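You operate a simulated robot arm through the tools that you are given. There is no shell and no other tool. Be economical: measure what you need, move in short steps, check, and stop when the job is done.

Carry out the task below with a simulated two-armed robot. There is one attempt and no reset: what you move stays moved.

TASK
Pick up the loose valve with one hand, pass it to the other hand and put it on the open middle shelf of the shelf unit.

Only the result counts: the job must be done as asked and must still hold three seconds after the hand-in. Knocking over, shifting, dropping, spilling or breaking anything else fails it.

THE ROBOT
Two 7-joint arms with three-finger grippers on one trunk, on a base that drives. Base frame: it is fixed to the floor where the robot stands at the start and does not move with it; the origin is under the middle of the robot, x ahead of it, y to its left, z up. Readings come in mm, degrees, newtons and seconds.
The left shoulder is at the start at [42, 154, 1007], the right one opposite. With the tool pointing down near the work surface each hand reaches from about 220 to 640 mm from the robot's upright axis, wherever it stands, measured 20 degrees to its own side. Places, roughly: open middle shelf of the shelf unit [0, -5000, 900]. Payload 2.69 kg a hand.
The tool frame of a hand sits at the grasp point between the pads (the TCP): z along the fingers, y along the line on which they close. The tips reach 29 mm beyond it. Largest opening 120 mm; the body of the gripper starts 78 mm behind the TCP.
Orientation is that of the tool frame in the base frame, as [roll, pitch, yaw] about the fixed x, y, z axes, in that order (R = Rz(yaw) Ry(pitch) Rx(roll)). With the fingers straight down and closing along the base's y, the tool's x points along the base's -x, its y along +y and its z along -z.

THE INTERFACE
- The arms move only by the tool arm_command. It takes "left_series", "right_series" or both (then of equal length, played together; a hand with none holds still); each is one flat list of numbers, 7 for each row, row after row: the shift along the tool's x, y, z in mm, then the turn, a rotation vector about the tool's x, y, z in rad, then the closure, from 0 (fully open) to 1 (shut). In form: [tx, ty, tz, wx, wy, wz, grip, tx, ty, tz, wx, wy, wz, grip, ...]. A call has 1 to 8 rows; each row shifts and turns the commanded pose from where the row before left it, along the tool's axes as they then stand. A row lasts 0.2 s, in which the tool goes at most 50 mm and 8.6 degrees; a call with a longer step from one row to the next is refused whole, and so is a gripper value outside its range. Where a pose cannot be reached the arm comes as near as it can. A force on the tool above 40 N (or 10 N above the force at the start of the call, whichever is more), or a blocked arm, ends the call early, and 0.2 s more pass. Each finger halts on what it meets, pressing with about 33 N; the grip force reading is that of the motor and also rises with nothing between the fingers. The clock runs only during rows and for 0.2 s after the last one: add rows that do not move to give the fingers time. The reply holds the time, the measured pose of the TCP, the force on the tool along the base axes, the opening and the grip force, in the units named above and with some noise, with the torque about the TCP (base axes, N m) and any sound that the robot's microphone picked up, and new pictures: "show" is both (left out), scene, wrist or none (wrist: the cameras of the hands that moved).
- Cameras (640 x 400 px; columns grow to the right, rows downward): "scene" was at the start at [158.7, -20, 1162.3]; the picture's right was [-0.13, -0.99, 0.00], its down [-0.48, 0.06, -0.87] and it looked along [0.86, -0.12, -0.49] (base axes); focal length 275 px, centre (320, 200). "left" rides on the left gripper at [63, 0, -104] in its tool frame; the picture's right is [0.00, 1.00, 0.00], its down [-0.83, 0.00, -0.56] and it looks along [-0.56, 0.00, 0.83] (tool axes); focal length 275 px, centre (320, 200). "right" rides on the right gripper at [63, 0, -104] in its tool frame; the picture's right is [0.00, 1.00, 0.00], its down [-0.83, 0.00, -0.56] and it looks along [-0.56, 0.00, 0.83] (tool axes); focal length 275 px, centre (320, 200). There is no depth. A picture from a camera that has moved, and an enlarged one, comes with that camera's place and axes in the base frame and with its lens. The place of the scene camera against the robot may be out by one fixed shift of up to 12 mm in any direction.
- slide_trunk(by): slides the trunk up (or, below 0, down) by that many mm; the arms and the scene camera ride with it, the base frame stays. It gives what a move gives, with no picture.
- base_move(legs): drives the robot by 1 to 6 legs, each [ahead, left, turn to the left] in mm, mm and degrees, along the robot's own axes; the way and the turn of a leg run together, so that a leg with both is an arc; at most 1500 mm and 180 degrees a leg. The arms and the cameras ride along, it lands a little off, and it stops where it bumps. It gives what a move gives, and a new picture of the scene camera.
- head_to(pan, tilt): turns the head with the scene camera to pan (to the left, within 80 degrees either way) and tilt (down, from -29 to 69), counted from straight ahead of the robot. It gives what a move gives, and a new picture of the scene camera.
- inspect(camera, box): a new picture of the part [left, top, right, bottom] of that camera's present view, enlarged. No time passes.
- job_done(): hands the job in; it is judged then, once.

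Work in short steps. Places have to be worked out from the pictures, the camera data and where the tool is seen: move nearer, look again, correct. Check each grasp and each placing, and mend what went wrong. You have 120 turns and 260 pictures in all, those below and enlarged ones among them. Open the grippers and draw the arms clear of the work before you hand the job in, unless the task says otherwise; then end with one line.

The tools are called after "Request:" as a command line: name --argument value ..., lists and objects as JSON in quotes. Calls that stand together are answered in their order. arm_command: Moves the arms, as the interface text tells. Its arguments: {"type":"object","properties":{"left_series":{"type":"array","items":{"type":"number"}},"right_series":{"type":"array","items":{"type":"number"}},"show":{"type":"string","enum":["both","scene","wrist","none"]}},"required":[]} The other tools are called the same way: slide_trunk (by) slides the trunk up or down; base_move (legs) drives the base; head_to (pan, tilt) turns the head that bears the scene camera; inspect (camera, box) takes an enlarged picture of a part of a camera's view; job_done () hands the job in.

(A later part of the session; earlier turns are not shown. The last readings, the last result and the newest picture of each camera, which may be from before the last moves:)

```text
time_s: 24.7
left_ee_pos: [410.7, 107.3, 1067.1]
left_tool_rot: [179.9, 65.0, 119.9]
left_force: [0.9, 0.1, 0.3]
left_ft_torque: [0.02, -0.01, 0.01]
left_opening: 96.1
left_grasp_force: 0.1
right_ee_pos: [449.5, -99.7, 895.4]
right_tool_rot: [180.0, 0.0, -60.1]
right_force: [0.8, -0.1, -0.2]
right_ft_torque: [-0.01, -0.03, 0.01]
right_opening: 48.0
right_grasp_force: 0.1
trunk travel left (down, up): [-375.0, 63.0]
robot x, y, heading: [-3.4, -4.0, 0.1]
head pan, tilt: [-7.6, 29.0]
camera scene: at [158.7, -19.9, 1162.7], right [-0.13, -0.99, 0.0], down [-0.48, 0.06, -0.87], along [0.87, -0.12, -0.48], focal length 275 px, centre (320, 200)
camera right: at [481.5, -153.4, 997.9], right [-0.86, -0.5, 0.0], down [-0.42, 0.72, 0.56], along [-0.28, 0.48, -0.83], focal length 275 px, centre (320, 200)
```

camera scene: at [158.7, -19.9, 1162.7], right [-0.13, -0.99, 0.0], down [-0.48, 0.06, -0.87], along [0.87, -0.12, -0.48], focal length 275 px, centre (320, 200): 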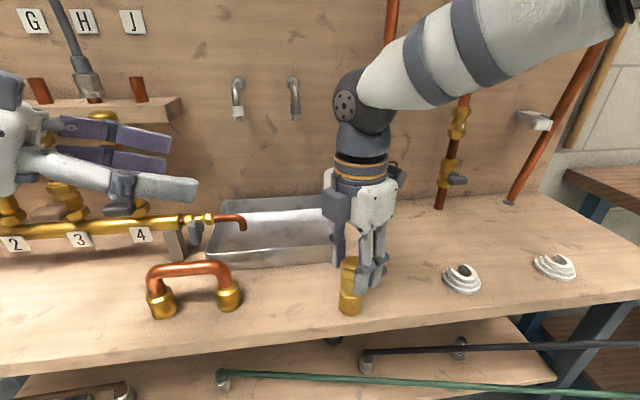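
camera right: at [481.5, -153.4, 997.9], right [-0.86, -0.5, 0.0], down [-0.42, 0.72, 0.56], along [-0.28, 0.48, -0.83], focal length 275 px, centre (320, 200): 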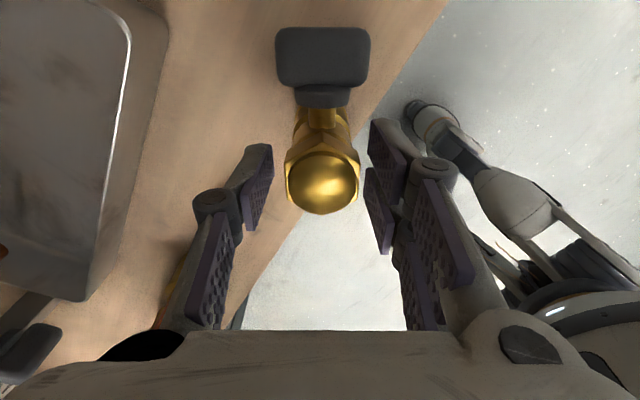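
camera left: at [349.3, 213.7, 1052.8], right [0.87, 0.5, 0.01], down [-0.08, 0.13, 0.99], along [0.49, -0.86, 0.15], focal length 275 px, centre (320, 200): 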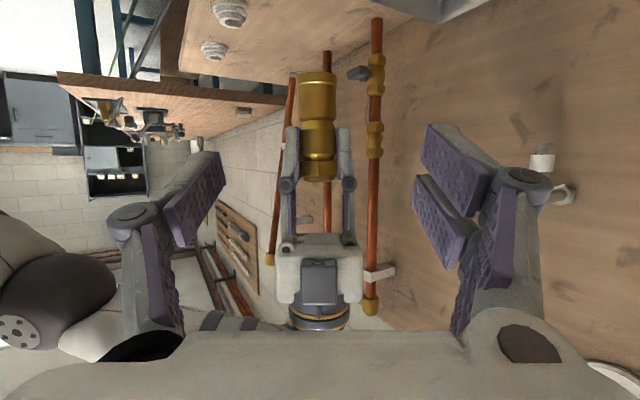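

The valve is standing and centred. I'll regrip it near the top and lift.

Request:
arm_command --right_series '[0, 0, 0, 0, 0, 0, 0.75, 0, 0, 0, 0, 0, 0, 0.9, 0, 0, 0, 0, 0, 0, 0.95, 0, 0, 0, 0, 0, 0, 0.95, 0, 0, -5, 0, 0, 0, 0.95, 0, 0, -15, 0, 0, 0, 0.95, 0, 0, -25, 0, 0, 0, 0.95, 0, 0, -25, 0, 0, 0, 0.95]' --show "both"

```text
time_s: 26.5
left_ee_pos: [412.0, 106.7, 1066.6]
left_tool_rot: [179.9, 65.1, 119.9]
left_force: [-0.6, 0.3, 0.7]
left_ft_torque: [-0.01, -0.01, 0.02]
left_opening: 96.2
left_grasp_force: 0.0
right_ee_pos: [449.7, -99.8, 965.2]
right_tool_rot: [-180.0, 0.1, -60.1]
right_force: [0.1, -0.3, -2.3]
right_ft_torque: [0.0, 0.01, 0.03]
right_opening: 33.0
right_grasp_force: 33.5
trunk travel left (down, up): [-375.0, 63.0]
robot x, y, heading: [0.6, 4.1, 0.2]
head pan, tilt: [-7.6, 29.0]
camera scene: at [158.8, -19.9, 1162.7], right [-0.13, -0.99, 0.0], down [-0.48, 0.06, -0.87], along [0.87, -0.12, -0.48], focal length 275 px, centre (320, 200)
camera right: at [481.6, -153.5, 1068.9], right [-0.86, -0.5, 0.0], down [-0.42, 0.72, 0.56], along [-0.28, 0.48, -0.83], focal length 275 px, centre (320, 200)
```

scene: 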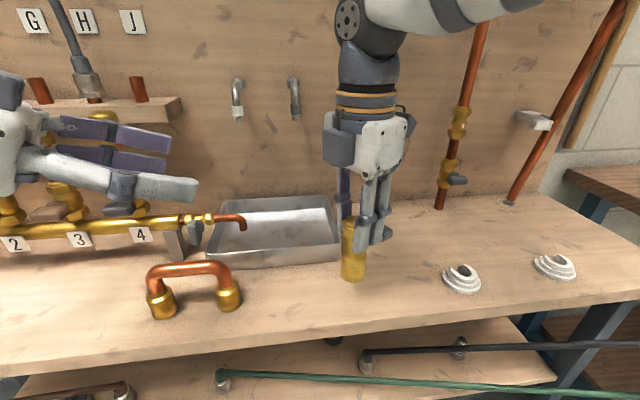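
right: 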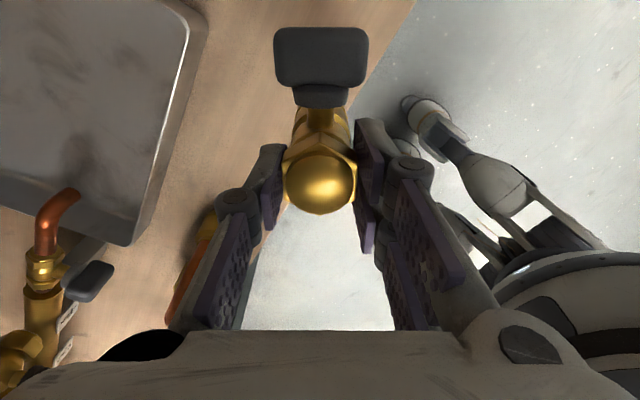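

Firm grip near the top at 33 mm. I'll lift back to the handover spot at [483,-19,1075] and level the left hand to 15° below horizontal.

Request:
arm_command --right_series '[-8.8, -11.4, -20, 0, 0, 0, 0.95, -8.8, -11.4, -20, 0, 0, 0, 0.95, -8.8, -11.4, -20, 0, 0, 0, 0.95, -8.8, -11.4, -20, 0, 0, 0, 0.95, -8.8, -11.4, -20, 0, 0, 0, 0.95, -8.8, -11.4, -10, 0, 0, 0, 0.95]' --left_series '[0, 0, 0, 0, -0.087, 0, 0.2, 0, 0, 0, 0, -0.0875, 0, 0.3, 0, 0, 0, 0, 0, 0, 0.42, 0, 0, 0, 0, 0, 0, 0.42, 0, 0, 0, 0, 0, 0, 0.42, 0, 0, 0, 0, 0, 0, 0.42]' --show "wrist"

```text
time_s: 27.9
left_ee_pos: [411.1, 107.8, 1066.9]
left_tool_rot: [-179.8, 75.0, 120.1]
left_force: [0.2, -0.1, -0.4]
left_ft_torque: [0.02, 0.02, 0.01]
left_opening: 69.8
left_grasp_force: 0.1
right_ee_pos: [483.5, -19.9, 1074.1]
right_tool_rot: [179.8, 0.1, -59.9]
right_force: [0.8, 0.7, -1.8]
right_ft_torque: [0.04, -0.03, -0.01]
right_opening: 33.2
right_grasp_force: 32.3
trunk travel left (down, up): [-375.0, 63.0]
robot x, y, heading: [1.3, 0.1, -0.2]
head pan, tilt: [-7.6, 29.0]
camera right: at [515.5, -72.9, 1177.4], right [-0.86, -0.5, 0.0], down [-0.42, 0.72, 0.56], along [-0.28, 0.48, -0.83], focal length 275 px, centre (320, 200)
camera left: at [351.6, 209.1, 1031.7], right [0.87, 0.5, 0.0], down [-0.16, 0.28, 0.95], along [0.47, -0.82, 0.32], focal length 275 px, centre (320, 200)
```

right: 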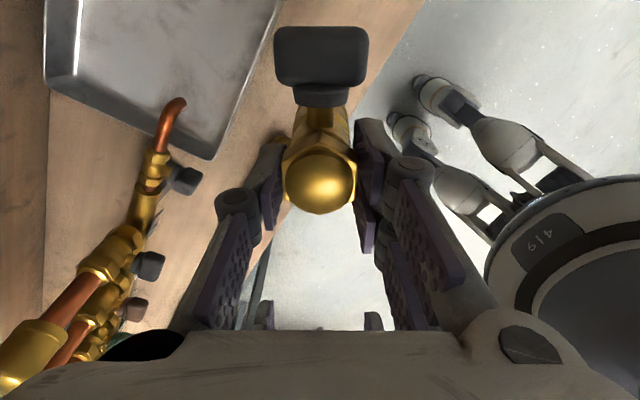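
left: 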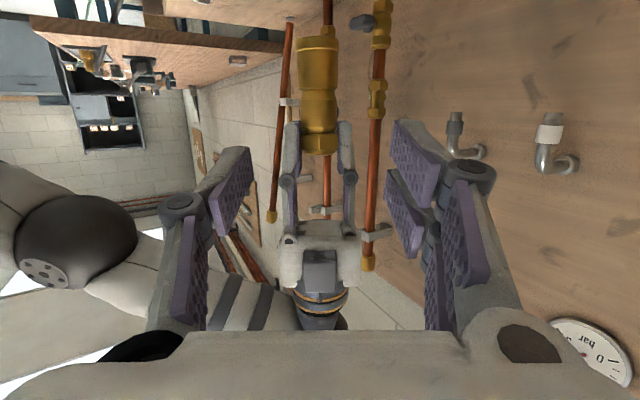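

Lined up. I'll shift onto the line first, then advance 110 mm.

Request:
arm_command --left_series '[8, -0.6, 0, 0, 0, 0, 0.42, 7, -0.6, 10, 0, 0, 0, 0.42, 0, 0, 25, 0, 0, 0, 0.42, 0, 0, 25, 0, 0, 0, 0.42, 0, 0, 25, 0, 0, 0, 0.42, 0, 0, 25, 0, 0, 0, 0.42]' --show "both"

```text
time_s: 29.3
left_ee_pos: [460.0, 15.3, 1024.4]
left_tool_rot: [-179.9, 75.0, 120.1]
left_force: [0.8, 0.7, 0.0]
left_ft_torque: [0.02, 0.01, 0.0]
left_opening: 69.6
left_grasp_force: 0.1
right_ee_pos: [484.0, -21.1, 1076.0]
right_tool_rot: [-180.0, -0.1, -60.1]
right_force: [0.6, -0.3, -2.7]
right_ft_torque: [-0.01, 0.03, 0.02]
right_opening: 33.2
right_grasp_force: 32.9
trunk travel left (down, up): [-375.0, 63.0]
robot x, y, heading: [-0.7, 1.6, 0.3]
head pan, tilt: [-7.6, 29.0]
camera scene: at [159.2, -20.2, 1162.6], right [-0.13, -0.99, 0.0], down [-0.48, 0.06, -0.87], along [0.87, -0.12, -0.49], focal length 275 px, centre (320, 200)
camera left: at [400.5, 118.4, 989.7], right [0.87, 0.5, 0.0], down [-0.16, 0.28, 0.95], along [0.47, -0.82, 0.32], focal length 275 px, centre (320, 200)
```

scene: 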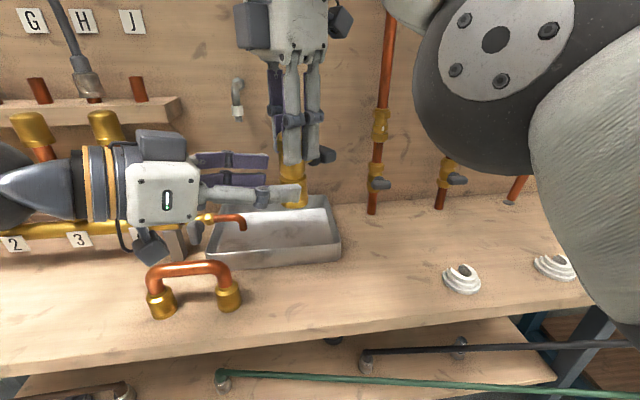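
left: 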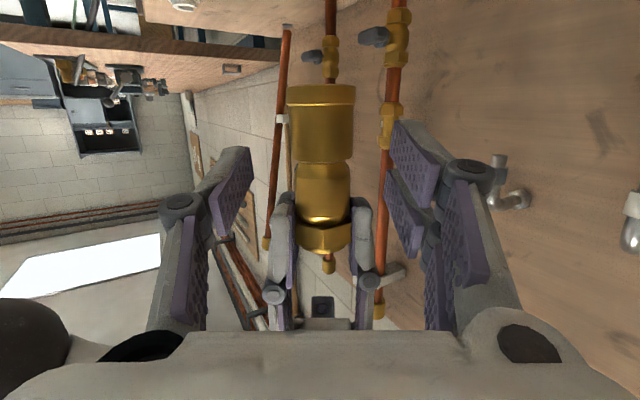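

Clear; the right fingertips now sit well above the pads. I'll advance the last 40 mm, then close.

Request:
arm_command --left_series '[0, 0, 20, 0, 0, 0, 0.42, 0, 0, 20, 0, 0, 0, 0.42, 0, 0, 0, 0, 0, 0, 0.5]' --show "both"

```text
time_s: 30.1
left_ee_pos: [479.1, -16.1, 1014.1]
left_tool_rot: [-180.0, 75.0, 119.9]
left_force: [-0.7, 1.3, -0.6]
left_ft_torque: [0.01, 0.02, 0.01]
left_opening: 59.9
left_grasp_force: 0.1
right_ee_pos: [483.3, -19.8, 1075.2]
right_tool_rot: [-179.9, 0.0, -60.1]
right_force: [-0.2, -0.2, -3.1]
right_ft_torque: [0.03, 0.03, 0.0]
right_opening: 32.9
right_grasp_force: 33.5
trunk travel left (down, up): [-375.0, 63.0]
robot x, y, heading: [-0.1, 2.4, 0.2]
head pan, tilt: [-7.6, 29.0]
camera scene: at [158.8, -19.8, 1162.7], right [-0.13, -0.99, 0.0], down [-0.48, 0.06, -0.87], along [0.87, -0.12, -0.48], focal length 275 px, centre (320, 200)
camera left: at [419.6, 85.1, 979.5], right [0.87, 0.5, 0.0], down [-0.16, 0.28, 0.95], along [0.47, -0.82, 0.32], focal length 275 px, centre (320, 200)
```

scene: 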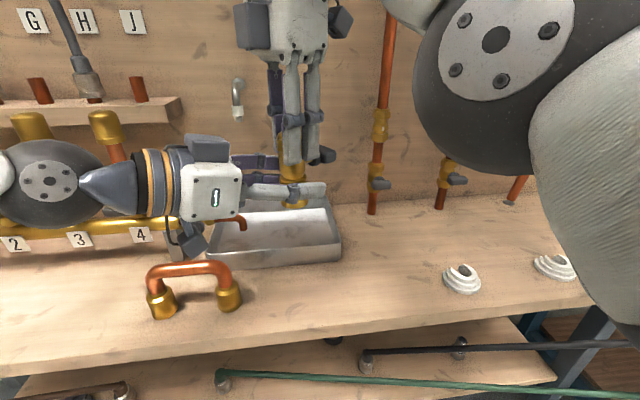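
left: 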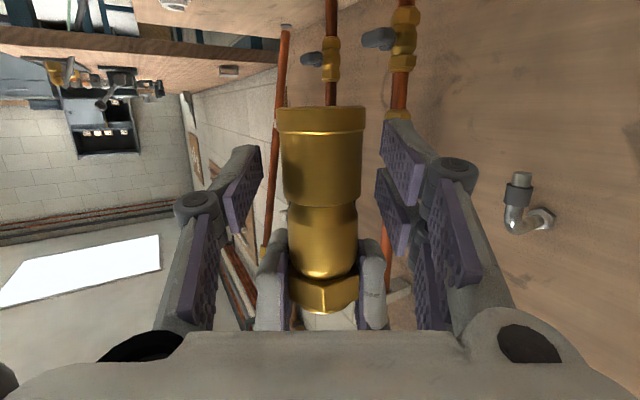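

Request:
arm_command --left_series '[0, 0, 0, 0, 0, 0, 0.6, 0, 0, 0, 0, 0, 0, 0.68, 0, 0, 0, 0, 0, 0, 0.76, 0, 0, 0, 0, 0, 0, 0.9, 0, 0, 0, 0, 0, 0, 0.95]' --show "both"

```text
time_s: 31.3
left_ee_pos: [478.9, -16.4, 1013.5]
left_tool_rot: [-179.8, 75.0, 120.2]
left_force: [7.6, 1.5, -0.7]
left_ft_torque: [-0.02, 0.33, -0.03]
left_opening: 34.7
left_grasp_force: 32.3
right_ee_pos: [483.0, -20.1, 1074.9]
right_tool_rot: [180.0, 0.1, -60.0]
right_force: [-7.2, -2.0, -1.8]
right_ft_torque: [-0.1, 0.13, 0.03]
right_opening: 33.6
right_grasp_force: 32.8
trunk travel left (down, up): [-375.0, 63.0]
robot x, y, heading: [-2.4, 2.6, -0.1]
head pan, tilt: [-7.6, 29.0]
camera scene: at [158.9, -19.9, 1162.7], right [-0.13, -0.99, 0.0], down [-0.48, 0.06, -0.87], along [0.87, -0.12, -0.48], focal length 275 px, centre (320, 200)
camera left: at [419.9, 85.5, 979.5], right [0.87, 0.5, 0.0], down [-0.16, 0.28, 0.95], along [0.47, -0.82, 0.32], focal length 275 px, centre (320, 200)
```

scene: 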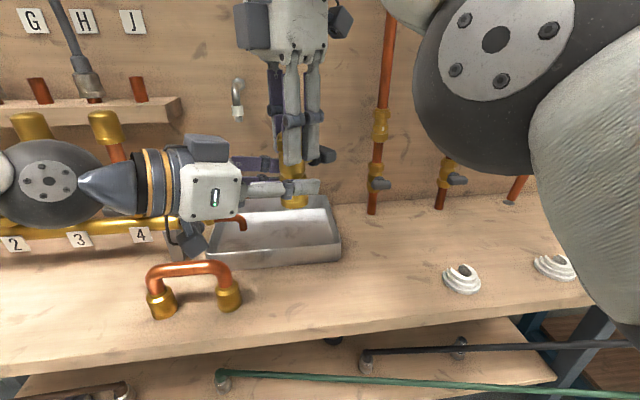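
left: 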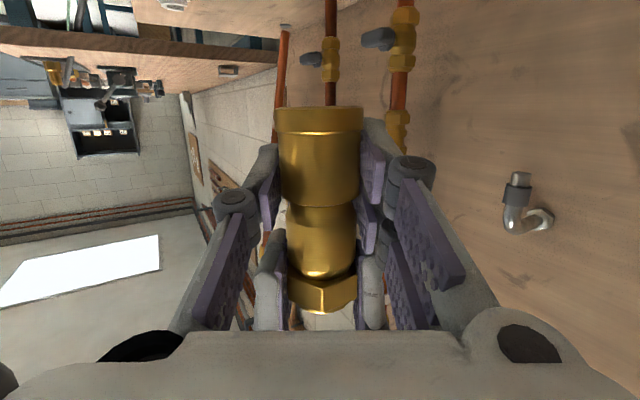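

The left hand is on the barrel (34.7 mm, 32 N), so both hands hold the valve. Now I'll open the right hand and lift it away.

Request:
arm_command --right_series '[0, 0, 0, 0, 0, 0, 0.7, 0, 0, 0, 0, 0, 0, 0.55, 0, 0, 0, 0, 0, 0, 0.5, 0, 0, -15, 0, 0, 0, 0.5, 0, 0, -25, 0, 0, 0, 0.5, 0, 0, -35, 0, 0, 0, 0.5, 0, 0, -35, 0, 0, 0, 0.5]' --left_series '[0, 0, 0, 0, 0, 0, 0.95, 0, 0, 0, 0, 0, 0, 0.95, 0, 0, 0, 0, 0, 0, 0.95, 0, 0, 0, 0, 0, 0, 0.95, 0, 0, 0, 0, 0, 0, 0.95, 0, 0, 0, 0, 0, 0, 0.95, 0, 0, 0, 0, 0, 0, 0.95]' --show "both"

```text
time_s: 32.9
left_ee_pos: [480.5, -16.8, 1013.8]
left_tool_rot: [-180.0, 74.9, 120.2]
left_force: [0.9, 0.1, 0.3]
left_ft_torque: [0.0, 0.01, 0.01]
left_opening: 34.2
left_grasp_force: 33.7
right_ee_pos: [443.9, -40.0, 1131.0]
right_tool_rot: [179.8, 0.0, -60.1]
right_force: [0.1, 0.2, -0.1]
right_ft_torque: [-0.05, 0.04, 0.0]
right_opening: 60.0
right_grasp_force: 0.0
right hand out of reach, approached as far as the arm can: row 4, 5, 6, 7
trunk travel left (down, up): [-375.0, 63.0]
robot x, y, heading: [-0.3, 1.6, 0.0]
head pan, tilt: [-7.6, 29.0]
camera scene: at [159.4, -19.5, 1162.5], right [-0.13, -0.99, 0.0], down [-0.48, 0.06, -0.87], along [0.87, -0.12, -0.49], focal length 275 px, centre (320, 200)
camera right: at [476.0, -93.3, 1234.2], right [-0.86, -0.5, 0.0], down [-0.42, 0.72, 0.56], along [-0.28, 0.48, -0.83], focal length 275 px, centre (320, 200)
camera left: at [420.0, 85.7, 979.1], right [0.87, 0.5, 0.0], down [-0.16, 0.28, 0.95], along [0.47, -0.82, 0.32], focal length 275 px, centre (320, 200)
```

scene: 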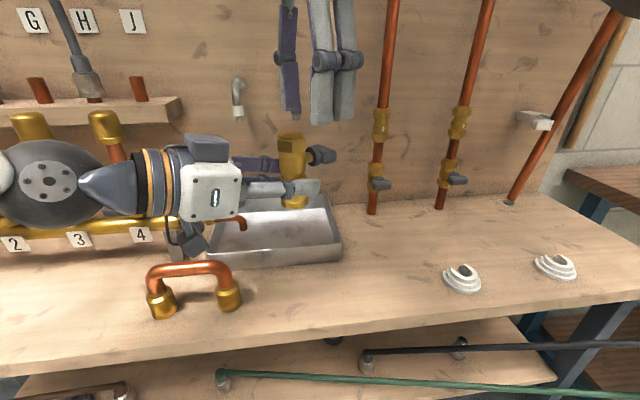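
right: 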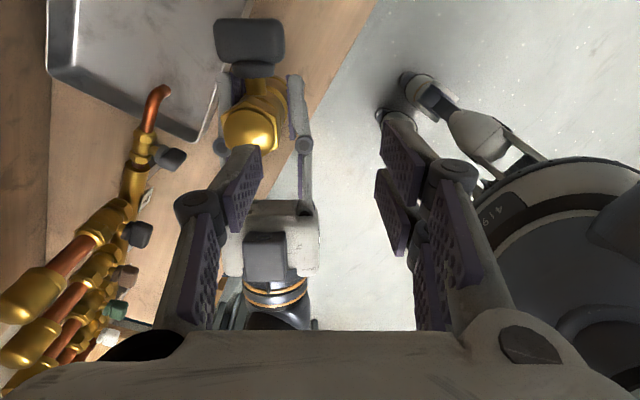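
left: 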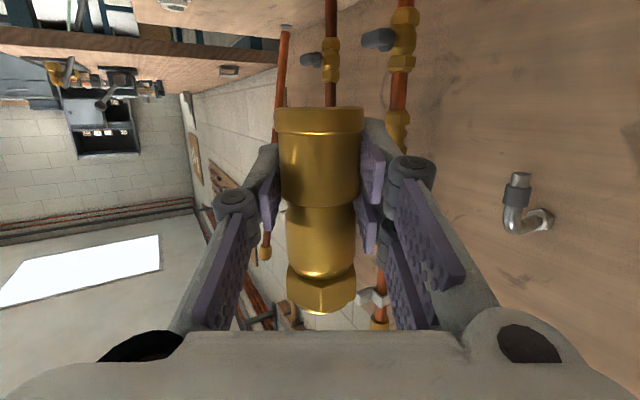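

The handover is done: the left hand alone holds the valve at 33.7 N. I'll pull the right arm away and draw the left hand back.

Request:
arm_command --right_series '[14, 33, 6, 0, 0, 0, 0.5, 14, 33, 6, 0, 0, 0, 0.5, 14, 33, 6, 0, 0, 0, 0.5, 14, 33, 6, 0, 0, 0, 0.5, 14, 33, 6, 0, 0, 0, 0.5, 14, 33, 6, 0, 0, 0, 0.5, 14, 33, 6, 0, 0, 0, 0.5]' --left_series '[0, 0, 0, 0, 0, 0, 0.95, 0, 0, -10, 0, 0, 0, 0.95, 0, 0, -20, 0, 0, 0, 0.95, 0, 0, -25, 0, 0, 0, 0.95, 0, 0, -25, 0, 0, 0, 0.95, 0, 0, -25, 0, 0, 0, 0.95, 0, 0, -15, 0, 0, 0, 0.95]' --show "both"

```text
time_s: 34.5
left_ee_pos: [420.0, 83.1, 1044.3]
left_tool_rot: [179.9, 74.8, 119.7]
left_force: [0.3, 0.4, -2.4]
left_ft_torque: [0.01, -0.02, 0.0]
left_opening: 34.3
left_grasp_force: 32.6
right_ee_pos: [291.6, -240.4, 1087.9]
right_tool_rot: [-179.9, 0.0, -60.1]
right_force: [0.0, -0.4, 1.5]
right_ft_torque: [0.04, -0.02, -0.02]
right_opening: 60.2
right_grasp_force: 0.0
trunk travel left (down, up): [-375.0, 63.0]
robot x, y, heading: [-1.6, 0.0, -0.3]
head pan, tilt: [-7.6, 29.0]
camera scene: at [158.4, -20.2, 1162.7], right [-0.13, -0.99, 0.0], down [-0.48, 0.06, -0.87], along [0.87, -0.12, -0.48], focal length 275 px, centre (320, 200)
camera right: at [323.0, -293.4, 1191.9], right [-0.86, -0.5, 0.0], down [-0.42, 0.72, 0.56], along [-0.28, 0.48, -0.83], focal length 275 px, centre (320, 200)
camera left: at [360.4, 184.8, 1009.6], right [0.87, 0.5, 0.0], down [-0.16, 0.28, 0.95], along [0.47, -0.82, 0.32], focal length 275 px, centre (320, 200)
```

scene: 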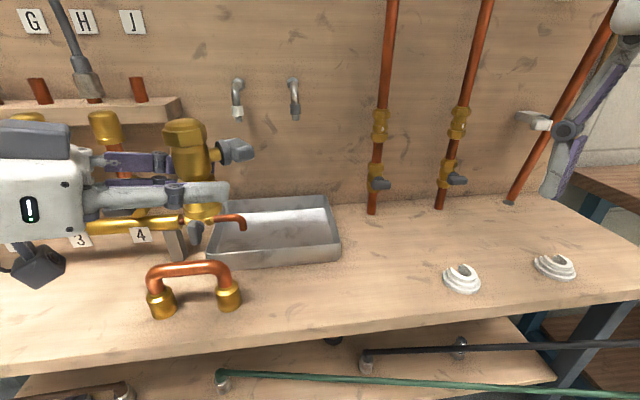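
right: 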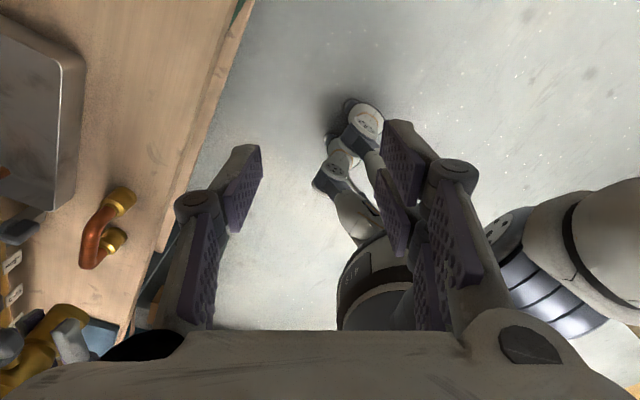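
left: 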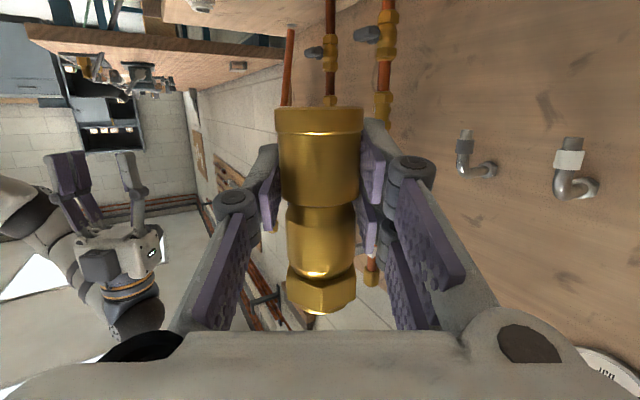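

Next I'll swing the left hand so its fingers point straight ahead, valve kept upright.

Request:
arm_command --left_series '[0, 0, 0, -0.1265, 0, -0.0339, 0.95, 0, 0, 0, -0.1265, 0, -0.0339, 0.95, 0, 0, 0, -0.1265, 0, -0.0339, 0.95, 0, 0, 0, -0.1265, 0, -0.0339, 0.95, 0, 0, 0, -0.1265, 0, -0.0339, 0.95, 0, 0, 0, -0.1265, 0, -0.0339, 0.95, 0, 0, 0, -0.1265, 0, -0.0339, 0.95, 0, 0, 0, -0.1265, 0, -0.0339, 0.95]' --show "both"

```text
time_s: 36.3
left_ee_pos: [433.3, 79.4, 1044.1]
left_tool_rot: [173.5, 73.1, 164.8]
left_force: [-0.6, -0.2, -2.1]
left_ft_torque: [0.0, 0.02, 0.02]
left_opening: 34.0
left_grasp_force: 33.4
left hand out of reach, approached as far as the arm can: row 1, 2, 5, 6
right_ee_pos: [291.5, -239.9, 1089.3]
right_tool_rot: [-179.8, 0.1, -60.1]
right_force: [-0.1, 1.0, 0.0]
right_ft_torque: [-0.02, -0.05, -0.02]
right_opening: 59.6
right_grasp_force: 0.0
trunk travel left (down, up): [-375.0, 63.0]
robot x, y, heading: [-2.0, -2.6, 0.1]
head pan, tilt: [-7.6, 29.0]
camera scene: at [158.9, -20.4, 1162.6], right [-0.13, -0.99, 0.0], down [-0.48, 0.06, -0.87], along [0.87, -0.12, -0.48], focal length 275 px, centre (320, 200)
camera left: at [314.8, 100.2, 1011.8], right [0.16, 0.99, 0.04], down [-0.29, 0.01, 0.96], along [0.94, -0.16, 0.29], focal length 275 px, centre (320, 200)
```

scene: 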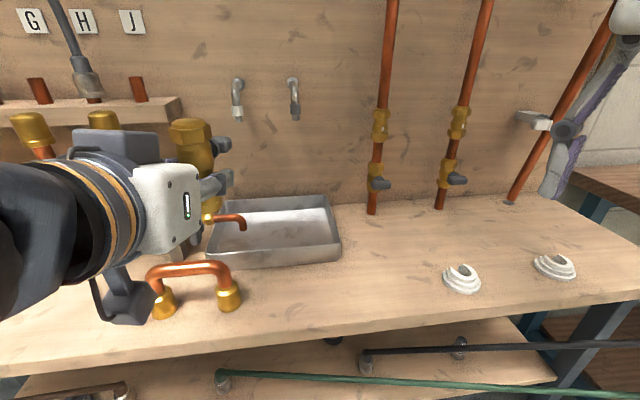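
left: 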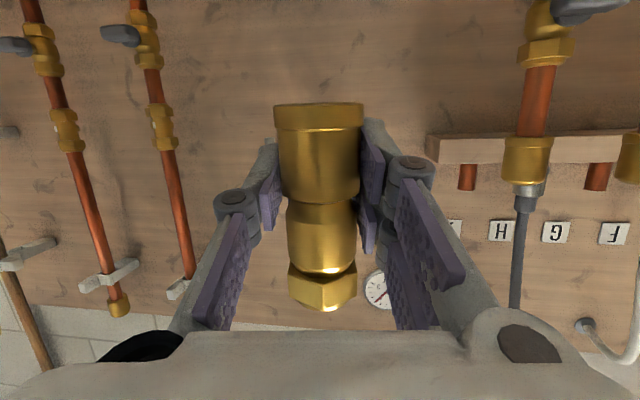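

The left arm is slightly cramped there but holding. I'll back the base away from the bench and then look right.

Request:
base_move --legs '[[-400, 0, 0]]'

Request:
arm_command --left_series '[0, 0, 15, 0, 0, 0, 0.95, 0, 0, 15, 0, 0, 0, 0.95, 0, 0, 15, 0, 0, 0, 0.95]' --show "wrist"

Request:
head_to --pan -70 --tilt 20

```text
time_s: 38.8
left_ee_pos: [31.7, 79.7, 1043.9]
left_tool_rot: [173.4, 72.9, 164.3]
left_force: [-0.4, -0.5, -2.7]
left_ft_torque: [0.02, 0.05, 0.01]
left_opening: 34.1
left_grasp_force: 33.0
right_ee_pos: [-109.7, -240.0, 1088.6]
right_tool_rot: [-179.9, 0.0, -60.3]
right_force: [0.6, 0.6, 0.4]
right_ft_torque: [-0.02, -0.01, -0.01]
right_opening: 60.0
right_grasp_force: 0.1
trunk travel left (down, up): [-375.0, 63.0]
robot x, y, heading: [-400.0, 2.8, -0.3]
head pan, tilt: [-7.6, 29.0]
camera scene: at [-241.7, -19.7, 1162.7], right [-0.14, -0.99, 0.0], down [-0.48, 0.07, -0.87], along [0.87, -0.12, -0.48], focal length 275 px, centre (320, 200)
```

scene: 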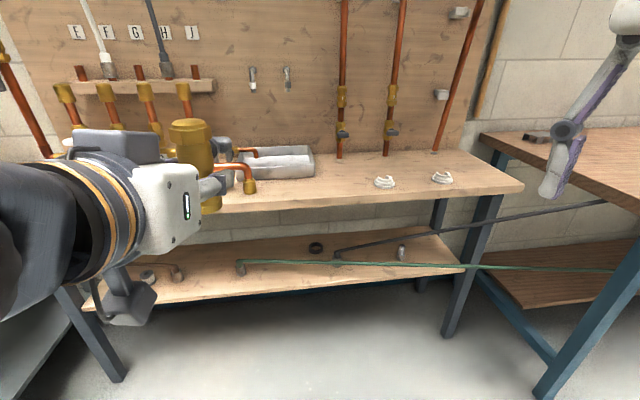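

```text
time_s: 39.6
left_ee_pos: [75.4, 72.4, 1029.3]
left_tool_rot: [173.4, 73.0, 164.5]
left_force: [0.4, 0.2, -2.3]
left_ft_torque: [0.01, 0.07, -0.01]
left_opening: 33.9
left_grasp_force: 33.4
right_ee_pos: [-108.3, -239.9, 1089.4]
right_tool_rot: [-180.0, 0.1, -60.3]
right_force: [-0.4, -0.6, 0.7]
right_ft_torque: [0.0, -0.01, 0.0]
right_opening: 59.9
right_grasp_force: 0.0
trunk travel left (down, up): [-375.0, 63.0]
robot x, y, heading: [-396.4, -0.5, -0.1]
head pan, tilt: [-7.6, 29.0]
camera left: at [-42.5, 93.2, 998.2], right [0.16, 0.99, 0.04], down [-0.29, 0.01, 0.96], along [0.94, -0.17, 0.29], focal length 275 px, centre (320, 200)
```

left: 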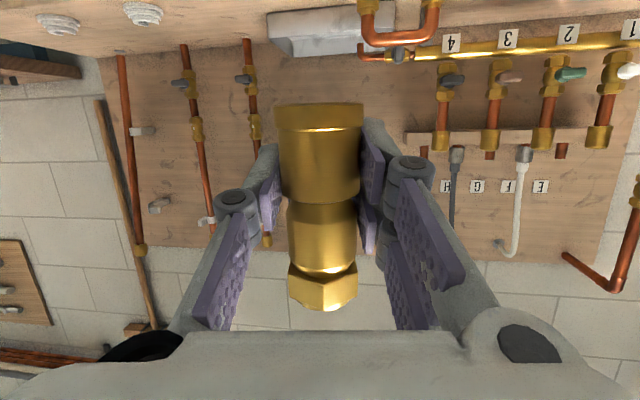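

```text
time_s: 40.9
left_ee_pos: [75.8, 71.3, 1030.3]
left_tool_rot: [173.4, 73.0, 164.5]
left_force: [0.1, 0.6, -3.2]
left_ft_torque: [-0.02, 0.06, 0.0]
left_opening: 34.1
left_grasp_force: 33.2
right_ee_pos: [-109.0, -238.9, 1088.0]
right_tool_rot: [-179.9, 0.0, -60.3]
right_force: [-0.1, 0.0, 0.7]
right_ft_torque: [-0.01, -0.03, 0.03]
right_opening: 59.9
right_grasp_force: 0.0
trunk travel left (down, up): [-375.0, 63.0]
robot x, y, heading: [-402.4, -0.4, -0.2]
head pan, tilt: [-70.0, 20.0]
camera scene: at [-299.6, -95.0, 1177.1], right [-0.94, -0.34, 0.0], down [-0.12, 0.32, -0.94], along [0.32, -0.88, -0.34], focal length 275 px, centre (320, 200)
```

scene: 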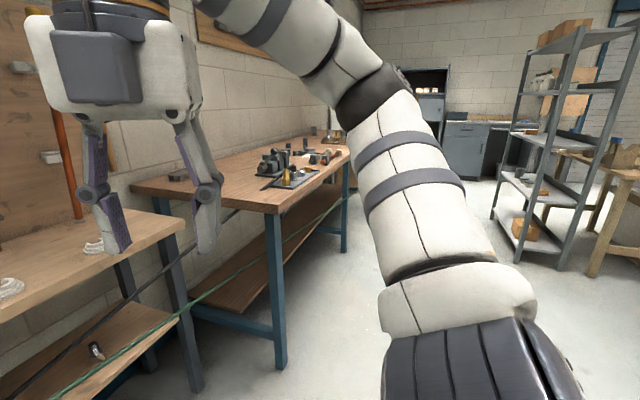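

The corridor at x≈-400 between the bench (x≥170) and the rack (x≤-1140) is clear. I'll turn to face the shelf and look ahead.

Request:
base_move --legs '[[0, 0, -90]]'

Request:
head_to --pan 0 --tilt 18

```text
time_s: 45.1
left_ee_pos: [-322.4, -473.9, 1029.6]
left_tool_rot: [173.5, 73.0, 75.2]
left_force: [0.2, 0.4, -2.3]
left_ft_torque: [0.03, -0.03, 0.0]
left_opening: 34.0
left_grasp_force: 33.4
right_ee_pos: [-636.0, -292.8, 1088.3]
right_tool_rot: [-179.8, 0.0, -149.4]
right_force: [-0.4, 0.4, 0.2]
right_ft_torque: [-0.01, 0.0, -0.01]
right_opening: 60.1
right_grasp_force: 0.1
trunk travel left (down, up): [-375.0, 63.0]
robot x, y, heading: [-398.8, -1.6, -89.2]
head pan, tilt: [-70.0, 20.0]
camera scene: at [-481.8, -104.0, 1177.1], right [-0.35, 0.94, 0.0], down [0.32, 0.12, -0.94], along [-0.88, -0.33, -0.34], focal length 275 px, centre (320, 200)
```

scene: 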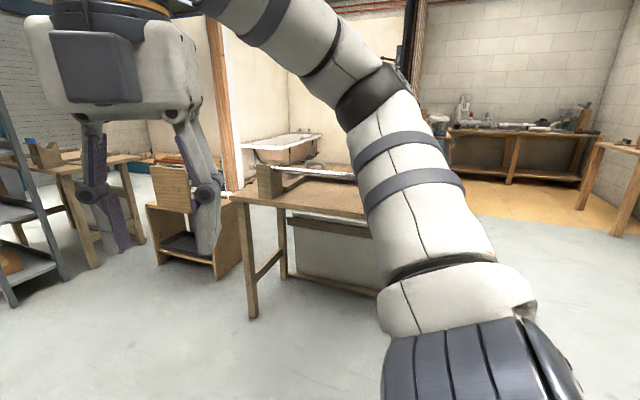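

```text
time_s: 46.5
left_ee_pos: [-321.9, -472.4, 1029.9]
left_tool_rot: [173.3, 73.0, 75.2]
left_force: [0.4, 0.1, -2.6]
left_ft_torque: [0.04, 0.02, 0.01]
left_opening: 34.0
left_grasp_force: 33.1
right_ee_pos: [-635.5, -293.1, 1088.0]
right_tool_rot: [-179.8, 0.0, -149.5]
right_force: [-0.1, 0.2, 0.5]
right_ft_torque: [-0.02, 0.01, -0.02]
right_opening: 59.8
right_grasp_force: 0.0
trunk travel left (down, up): [-375.0, 63.0]
robot x, y, heading: [-398.1, -0.3, -89.6]
head pan, tilt: [0.0, 18.0]
camera scene: at [-393.7, -164.6, 1180.4], right [-1.0, -0.01, 0.0], down [0.0, 0.31, -0.95], along [0.01, -0.95, -0.31], focal length 275 px, centre (320, 200)
```

scene: 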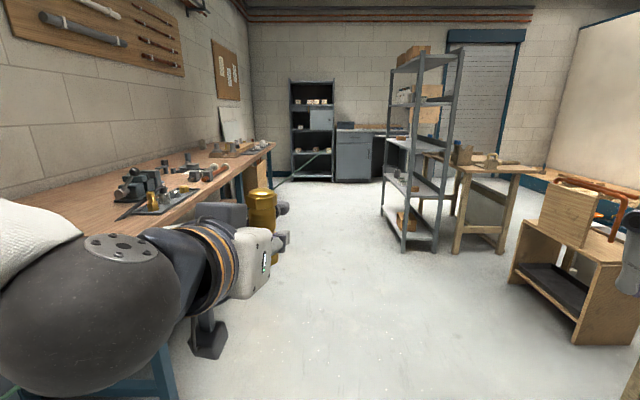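

The floor ahead is clear. I'll drive 2.8 m ahead in two legs.

Request:
base_move --legs '[[1500, 0, 0], [1300, 0, 0]]'

Request:
inspect --camera "scene" --box '[220, 60, 460, 300]'

```text
time_s: 60.1
left_ee_pos: [-354.7, -3283.5, 1029.3]
left_tool_rot: [173.4, 73.0, 74.1]
left_force: [-0.6, 0.9, -3.6]
left_ft_torque: [0.04, 0.01, -0.01]
left_opening: 34.1
left_grasp_force: 33.0
right_ee_pos: [-667.2, -3097.2, 1089.5]
right_tool_rot: [-179.9, -0.1, -150.6]
right_force: [-0.3, -1.0, -0.2]
right_ft_torque: [0.01, -0.03, 0.03]
right_opening: 60.0
right_grasp_force: 0.0
trunk travel left (down, up): [-375.0, 63.0]
robot x, y, heading: [-425.7, -2808.0, -90.7]
head pan, tilt: [0.0, 18.0]
camera scene: at [-421.4, -2973.4, 1180.4], right [-1.0, 0.01, 0.0], down [0.0, 0.31, -0.95], along [-0.01, -0.95, -0.31], focal length 275 px, centre (320, 200)
```

scene: 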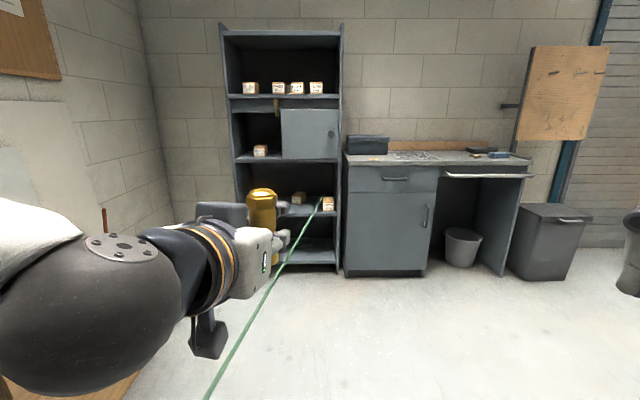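

```text
1.67 times, centred on (340, 180) of scene
camera zoom: at [-421.4, -2973.4, 1180.4], right [-1.0, 0.01, 0.0], down [0.0, 0.31, -0.95], along [-0.01, -0.95, -0.31], focal length 458 px, centre (287, 233)
```

zoom: 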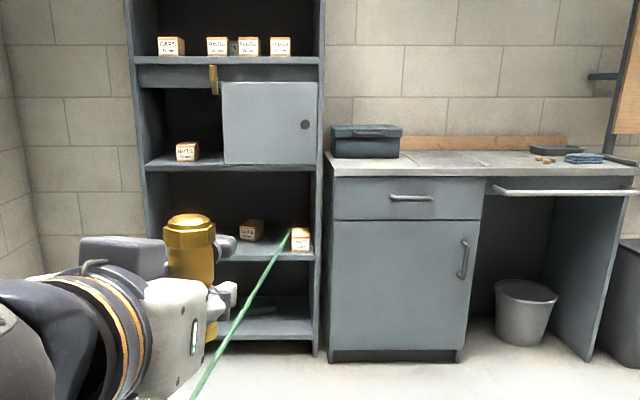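

A green line or rod seems to run at z≈500 from the bench to the shelf's lower level, crossing in front of the open bay. I must keep the base off it. I'll look down to judge the base's footprint and the line.

Request:
head_to --pan 0 --tilt 65

Request:
head_to --pan 70 --tilt 35

```text
time_s: 61.3
left_ee_pos: [-355.9, -3283.6, 1028.4]
left_tool_rot: [173.4, 73.0, 74.1]
left_force: [-0.2, 0.5, -2.6]
left_ft_torque: [0.04, -0.01, -0.01]
left_opening: 34.0
left_grasp_force: 33.1
right_ee_pos: [-667.2, -3098.1, 1087.8]
right_tool_rot: [-179.9, 0.0, -150.6]
right_force: [0.0, 0.8, 0.6]
right_ft_torque: [-0.01, 0.01, 0.01]
right_opening: 60.0
right_grasp_force: 0.1
trunk travel left (down, up): [-375.0, 63.0]
robot x, y, heading: [-428.5, -2804.5, -90.5]
head pan, tilt: [0.0, 65.0]
camera scene: at [-421.1, -2940.7, 1113.5], right [-1.0, 0.01, 0.0], down [0.01, 0.91, -0.42], along [0.0, -0.42, -0.91], focal length 275 px, centre (320, 200)
```

scene: 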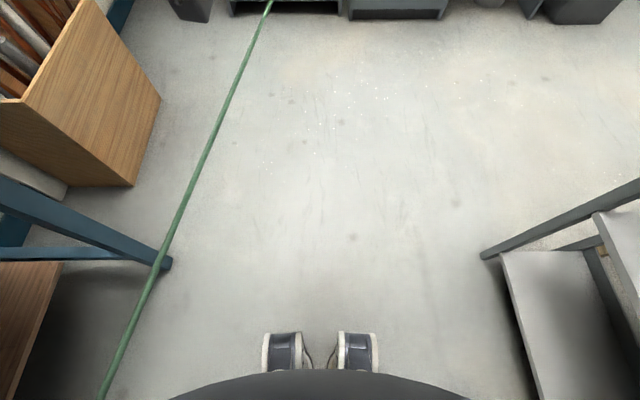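

```text
time_s: 62.7
left_ee_pos: [-355.6, -3284.4, 1029.0]
left_tool_rot: [173.4, 73.0, 74.2]
left_force: [-0.2, -0.9, -3.1]
left_ft_torque: [0.02, 0.0, 0.0]
left_opening: 34.1
left_grasp_force: 33.1
right_ee_pos: [-666.6, -3098.5, 1088.7]
right_tool_rot: [-180.0, 0.0, -150.6]
right_force: [-0.4, 0.9, -0.4]
right_ft_torque: [-0.02, 0.01, -0.01]
right_opening: 60.0
right_grasp_force: 0.1
trunk travel left (down, up): [-375.0, 63.0]
robot x, y, heading: [-427.4, -2805.7, -90.6]
head pan, tilt: [70.0, 35.0]
camera scene: at [-338.1, -2910.9, 1153.3], right [-0.35, -0.94, 0.0], down [-0.54, 0.2, -0.82], along [0.77, -0.29, -0.57], focal length 275 px, centre (320, 200)
```

scene: 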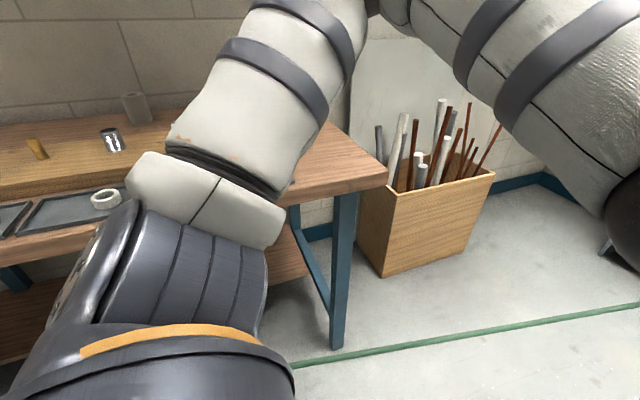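

The line is a taut obstacle about 450–500 mm high, so I'll keep the base at least 330 mm to its right and reach over it. Next, drive to about (-630,-4200), shifting right after passing the rack.

Request:
base_move --legs '[[750, 0, 0], [600, -200, 0]]'

Request:
head_to --pan 30 --tilt 25

Request:
inspect --camera "scene" --box '[200, 50, 520, 250]'

```text
time_s: 69.8
left_ee_pos: [-579.1, -4619.0, 1030.0]
left_tool_rot: [173.4, 73.0, 73.5]
left_force: [-0.6, -0.3, -2.2]
left_ft_torque: [0.07, -0.01, -0.01]
left_opening: 33.8
left_grasp_force: 32.6
right_ee_pos: [-888.0, -4429.6, 1088.9]
right_tool_rot: [-179.8, 0.0, -151.1]
right_force: [0.6, -1.1, -0.9]
right_ft_torque: [0.02, -0.01, -0.01]
right_opening: 60.1
right_grasp_force: 0.2
trunk travel left (down, up): [-375.0, 63.0]
robot x, y, heading: [-641.6, -4142.9, -90.9]
head pan, tilt: [70.0, 35.0]
camera scene: at [-557.4, -4246.5, 1153.3], right [-0.36, -0.93, 0.0], down [-0.54, 0.21, -0.82], along [0.76, -0.29, -0.57], focal length 275 px, centre (320, 200)
```

scene: 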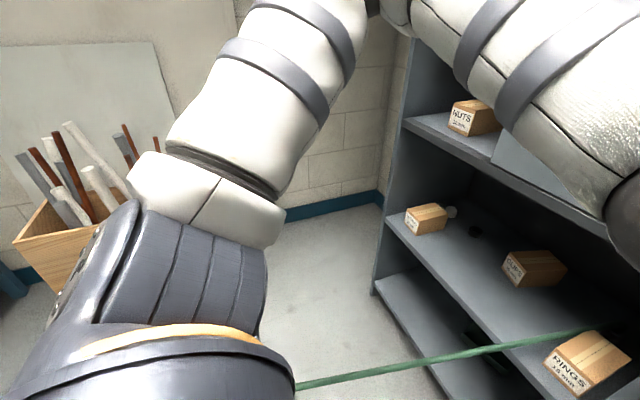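

```text
time_s: 70.9
left_ee_pos: [-579.3, -4618.9, 1029.4]
left_tool_rot: [173.4, 73.2, 73.5]
left_force: [0.0, 0.6, -1.3]
left_ft_torque: [0.03, -0.02, 0.01]
left_opening: 34.0
left_grasp_force: 33.3
right_ee_pos: [-887.3, -4428.2, 1089.1]
right_tool_rot: [-179.9, 0.0, -151.2]
right_force: [-0.3, -0.2, 0.0]
right_ft_torque: [-0.02, 0.0, 0.01]
right_opening: 59.9
right_grasp_force: 0.0
trunk travel left (down, up): [-375.0, 63.0]
robot x, y, heading: [-645.5, -4140.0, -90.9]
head pan, tilt: [30.0, 25.0]
camera scene: at [-594.9, -4295.1, 1169.0], right [-0.88, -0.48, 0.0], down [-0.2, 0.37, -0.91], along [0.44, -0.79, -0.42], focal length 275 px, centre (320, 200)
```

scene: 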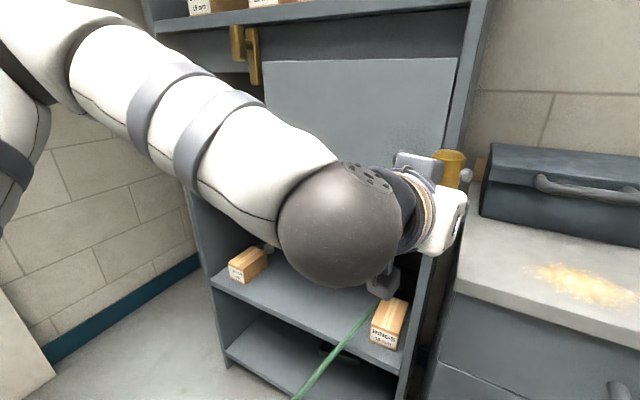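

```text
2.00 times, centred on (360, 150) of scene
camera zoom: at [-594.9, -4295.1, 1169.0], right [-0.88, -0.48, 0.0], down [-0.2, 0.37, -0.91], along [0.44, -0.79, -0.42], focal length 550 px, centre (240, 300)
```

zoom: 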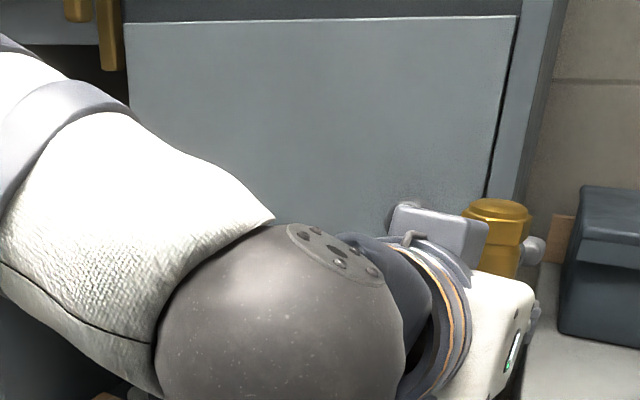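

The shelf edge is at y≈-4785, z≈870. The NUTS box's right side is at x≈-52 and the door edge at x≈-185, so I'll aim for (-120,-4855) in the gap. First I'll level the valve and pull the right hand in a little.

Request:
arm_command --left_series '[0, 0, 0, 0, -0.0158, -0.021, 0.95, 0, 0, 0, 0, -0.0157, -0.021, 0.95]' --right_series '[-15, 26, 0, 0, 0, 0, 0.5, -15, 26, 0, 0, 0, 0, 0.5]' --show "none"

Request:
base_move --legs '[[0, 0, 29], [124, -63, 0]]'

```text
time_s: 71.5
left_ee_pos: [-578.9, -4618.5, 1029.8]
left_tool_rot: [-178.6, 75.0, 81.9]
left_force: [0.3, 0.4, -2.2]
left_ft_torque: [0.0, 0.02, 0.0]
left_opening: 34.1
left_grasp_force: 32.5
right_ee_pos: [-877.8, -4371.4, 1078.4]
right_tool_rot: [-179.9, 0.1, -151.3]
right_force: [-1.3, -1.0, 0.4]
right_ft_torque: [0.02, 0.02, 0.03]
right_opening: 60.2
right_grasp_force: 0.2
right hand out of reach, approached as far as the arm can: row 1, 2
trunk travel left (down, up): [-375.0, 63.0]
robot x, y, heading: [-642.6, -4141.8, -91.2]
head pan, tilt: [30.0, 25.0]
```

```text
time_s: 74.3
left_ee_pos: [-346.9, -4667.7, 1028.8]
left_tool_rot: [-178.6, 74.8, 111.2]
left_force: [0.1, 0.5, -2.8]
left_ft_torque: [0.03, 0.0, 0.01]
left_opening: 33.9
left_grasp_force: 33.1
right_ee_pos: [-730.6, -4599.4, 1078.3]
right_tool_rot: [-179.9, 0.1, -121.8]
right_force: [-1.4, -0.5, -0.3]
right_ft_torque: [0.02, 0.02, 0.0]
right_opening: 59.8
right_grasp_force: 0.0
trunk travel left (down, up): [-375.0, 63.0]
robot x, y, heading: [-631.8, -4284.2, -61.8]
head pan, tilt: [30.0, 25.0]
camera scene: at [-524.8, -4397.4, 1169.0], right [-0.53, -0.85, 0.0], down [-0.36, 0.22, -0.91], along [0.77, -0.48, -0.42], focal length 275 px, centre (320, 200)
```

scene: 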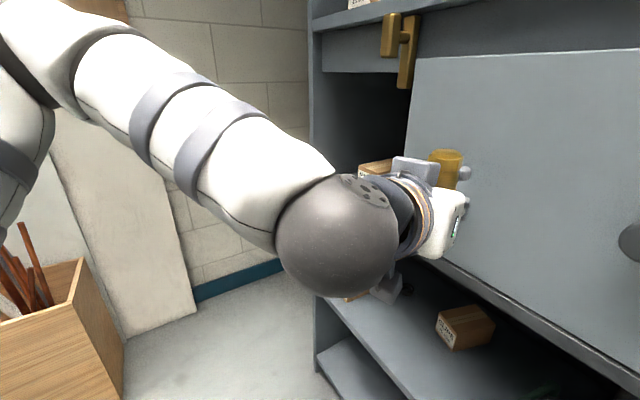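

The base is in place, with the hand at (-347,-4668) heading -70°. I'll turn the hand to -80° and move it to a standoff in front of the gap, at TCP (-142,-4701,935).

Request:
arm_command --left_series '[0, 0, 0, 0.082, 0, 0.0223, 0.95, 0, 0, 0, 0.082, 0, 0.0223, 0.95, 12.2, 32.7, 15, 0, 0, 0, 0.95, 12.2, 32.7, 15, 0, 0, 0, 0.95, 12.2, 32.7, 15, 0, 0, 0, 0.95, 12.2, 32.7, 15, 0, 0, 0, 0.95, 12.2, 32.7, 15, 0, 0, 0, 0.95, 12.2, 32.7, 15, 0, 0, 0, 0.95]' --show "both"

```text
time_s: 76.1
left_ee_pos: [-140.5, -4700.4, 933.9]
left_tool_rot: [-178.9, 75.0, 101.3]
left_force: [-0.1, 0.2, -2.9]
left_ft_torque: [0.05, 0.01, -0.02]
left_opening: 34.2
left_grasp_force: 32.9
right_ee_pos: [-729.8, -4598.5, 1078.6]
right_tool_rot: [-179.9, 0.1, -121.8]
right_force: [1.0, -0.1, -0.5]
right_ft_torque: [0.04, -0.02, 0.02]
right_opening: 59.9
right_grasp_force: 0.1
trunk travel left (down, up): [-375.0, 63.0]
robot x, y, heading: [-638.8, -4286.4, -61.6]
head pan, tilt: [30.0, 25.0]
camera scene: at [-524.3, -4396.6, 1169.0], right [-0.53, -0.85, 0.0], down [-0.36, 0.22, -0.91], along [0.77, -0.48, -0.42], focal length 275 px, centre (320, 200)
camera left: at [-163.5, -4584.3, 898.5], right [0.98, 0.17, 0.0], down [-0.05, 0.32, 0.95], along [0.17, -0.93, 0.32], focal length 275 px, centre (320, 200)
```

scene: 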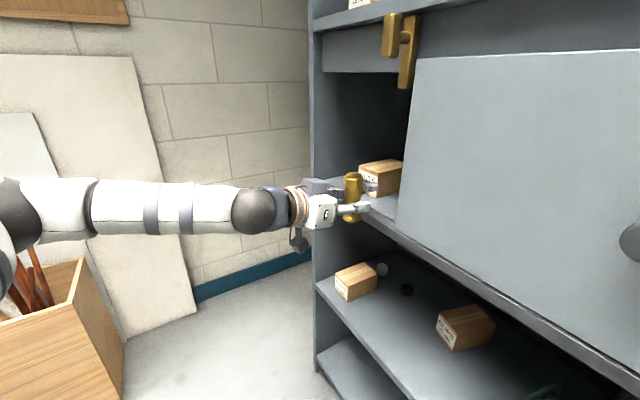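
left: 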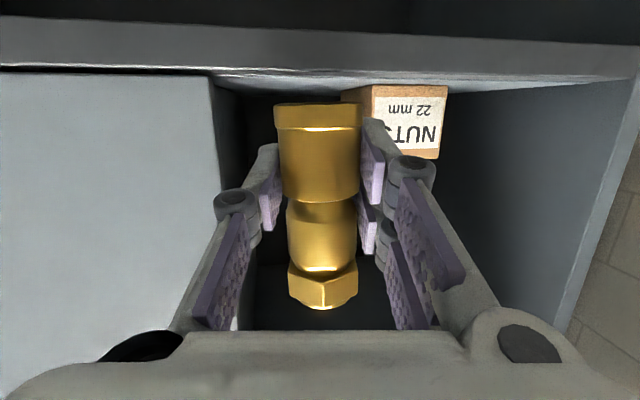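

Request:
inspect --camera "left" --box '[200, 20, 460, 180]'

Request:
inspect --camera "scene" --box '[290, 130, 450, 270]'

```text
2.46 times, centred on (330, 100) of left
camera zoom: at [-163.5, -4584.3, 898.5], right [0.98, 0.17, 0.0], down [-0.05, 0.32, 0.95], along [0.17, -0.93, 0.32], focal length 678 px, centre (295, 446)
```

zoom: 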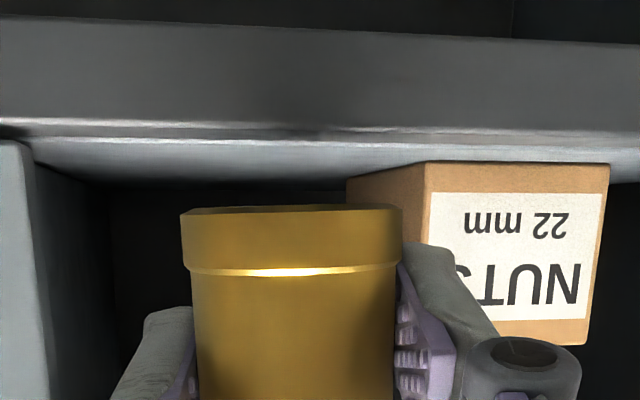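

```text
2.86 times, centred on (370, 200) of scene
camera zoom: at [-524.3, -4396.6, 1169.0], right [-0.53, -0.85, 0.0], down [-0.36, 0.22, -0.91], along [0.77, -0.48, -0.42], focal length 786 px, centre (177, 200)
```

zoom: 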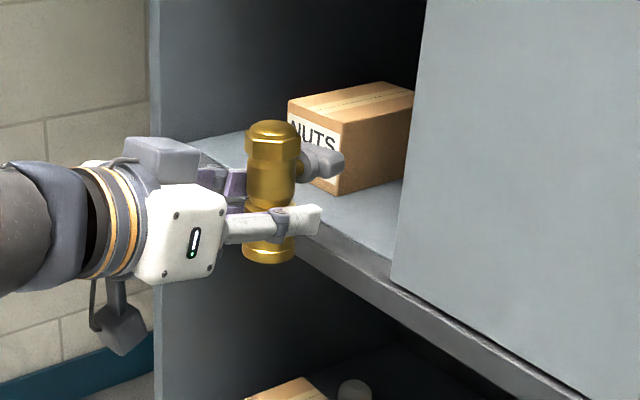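

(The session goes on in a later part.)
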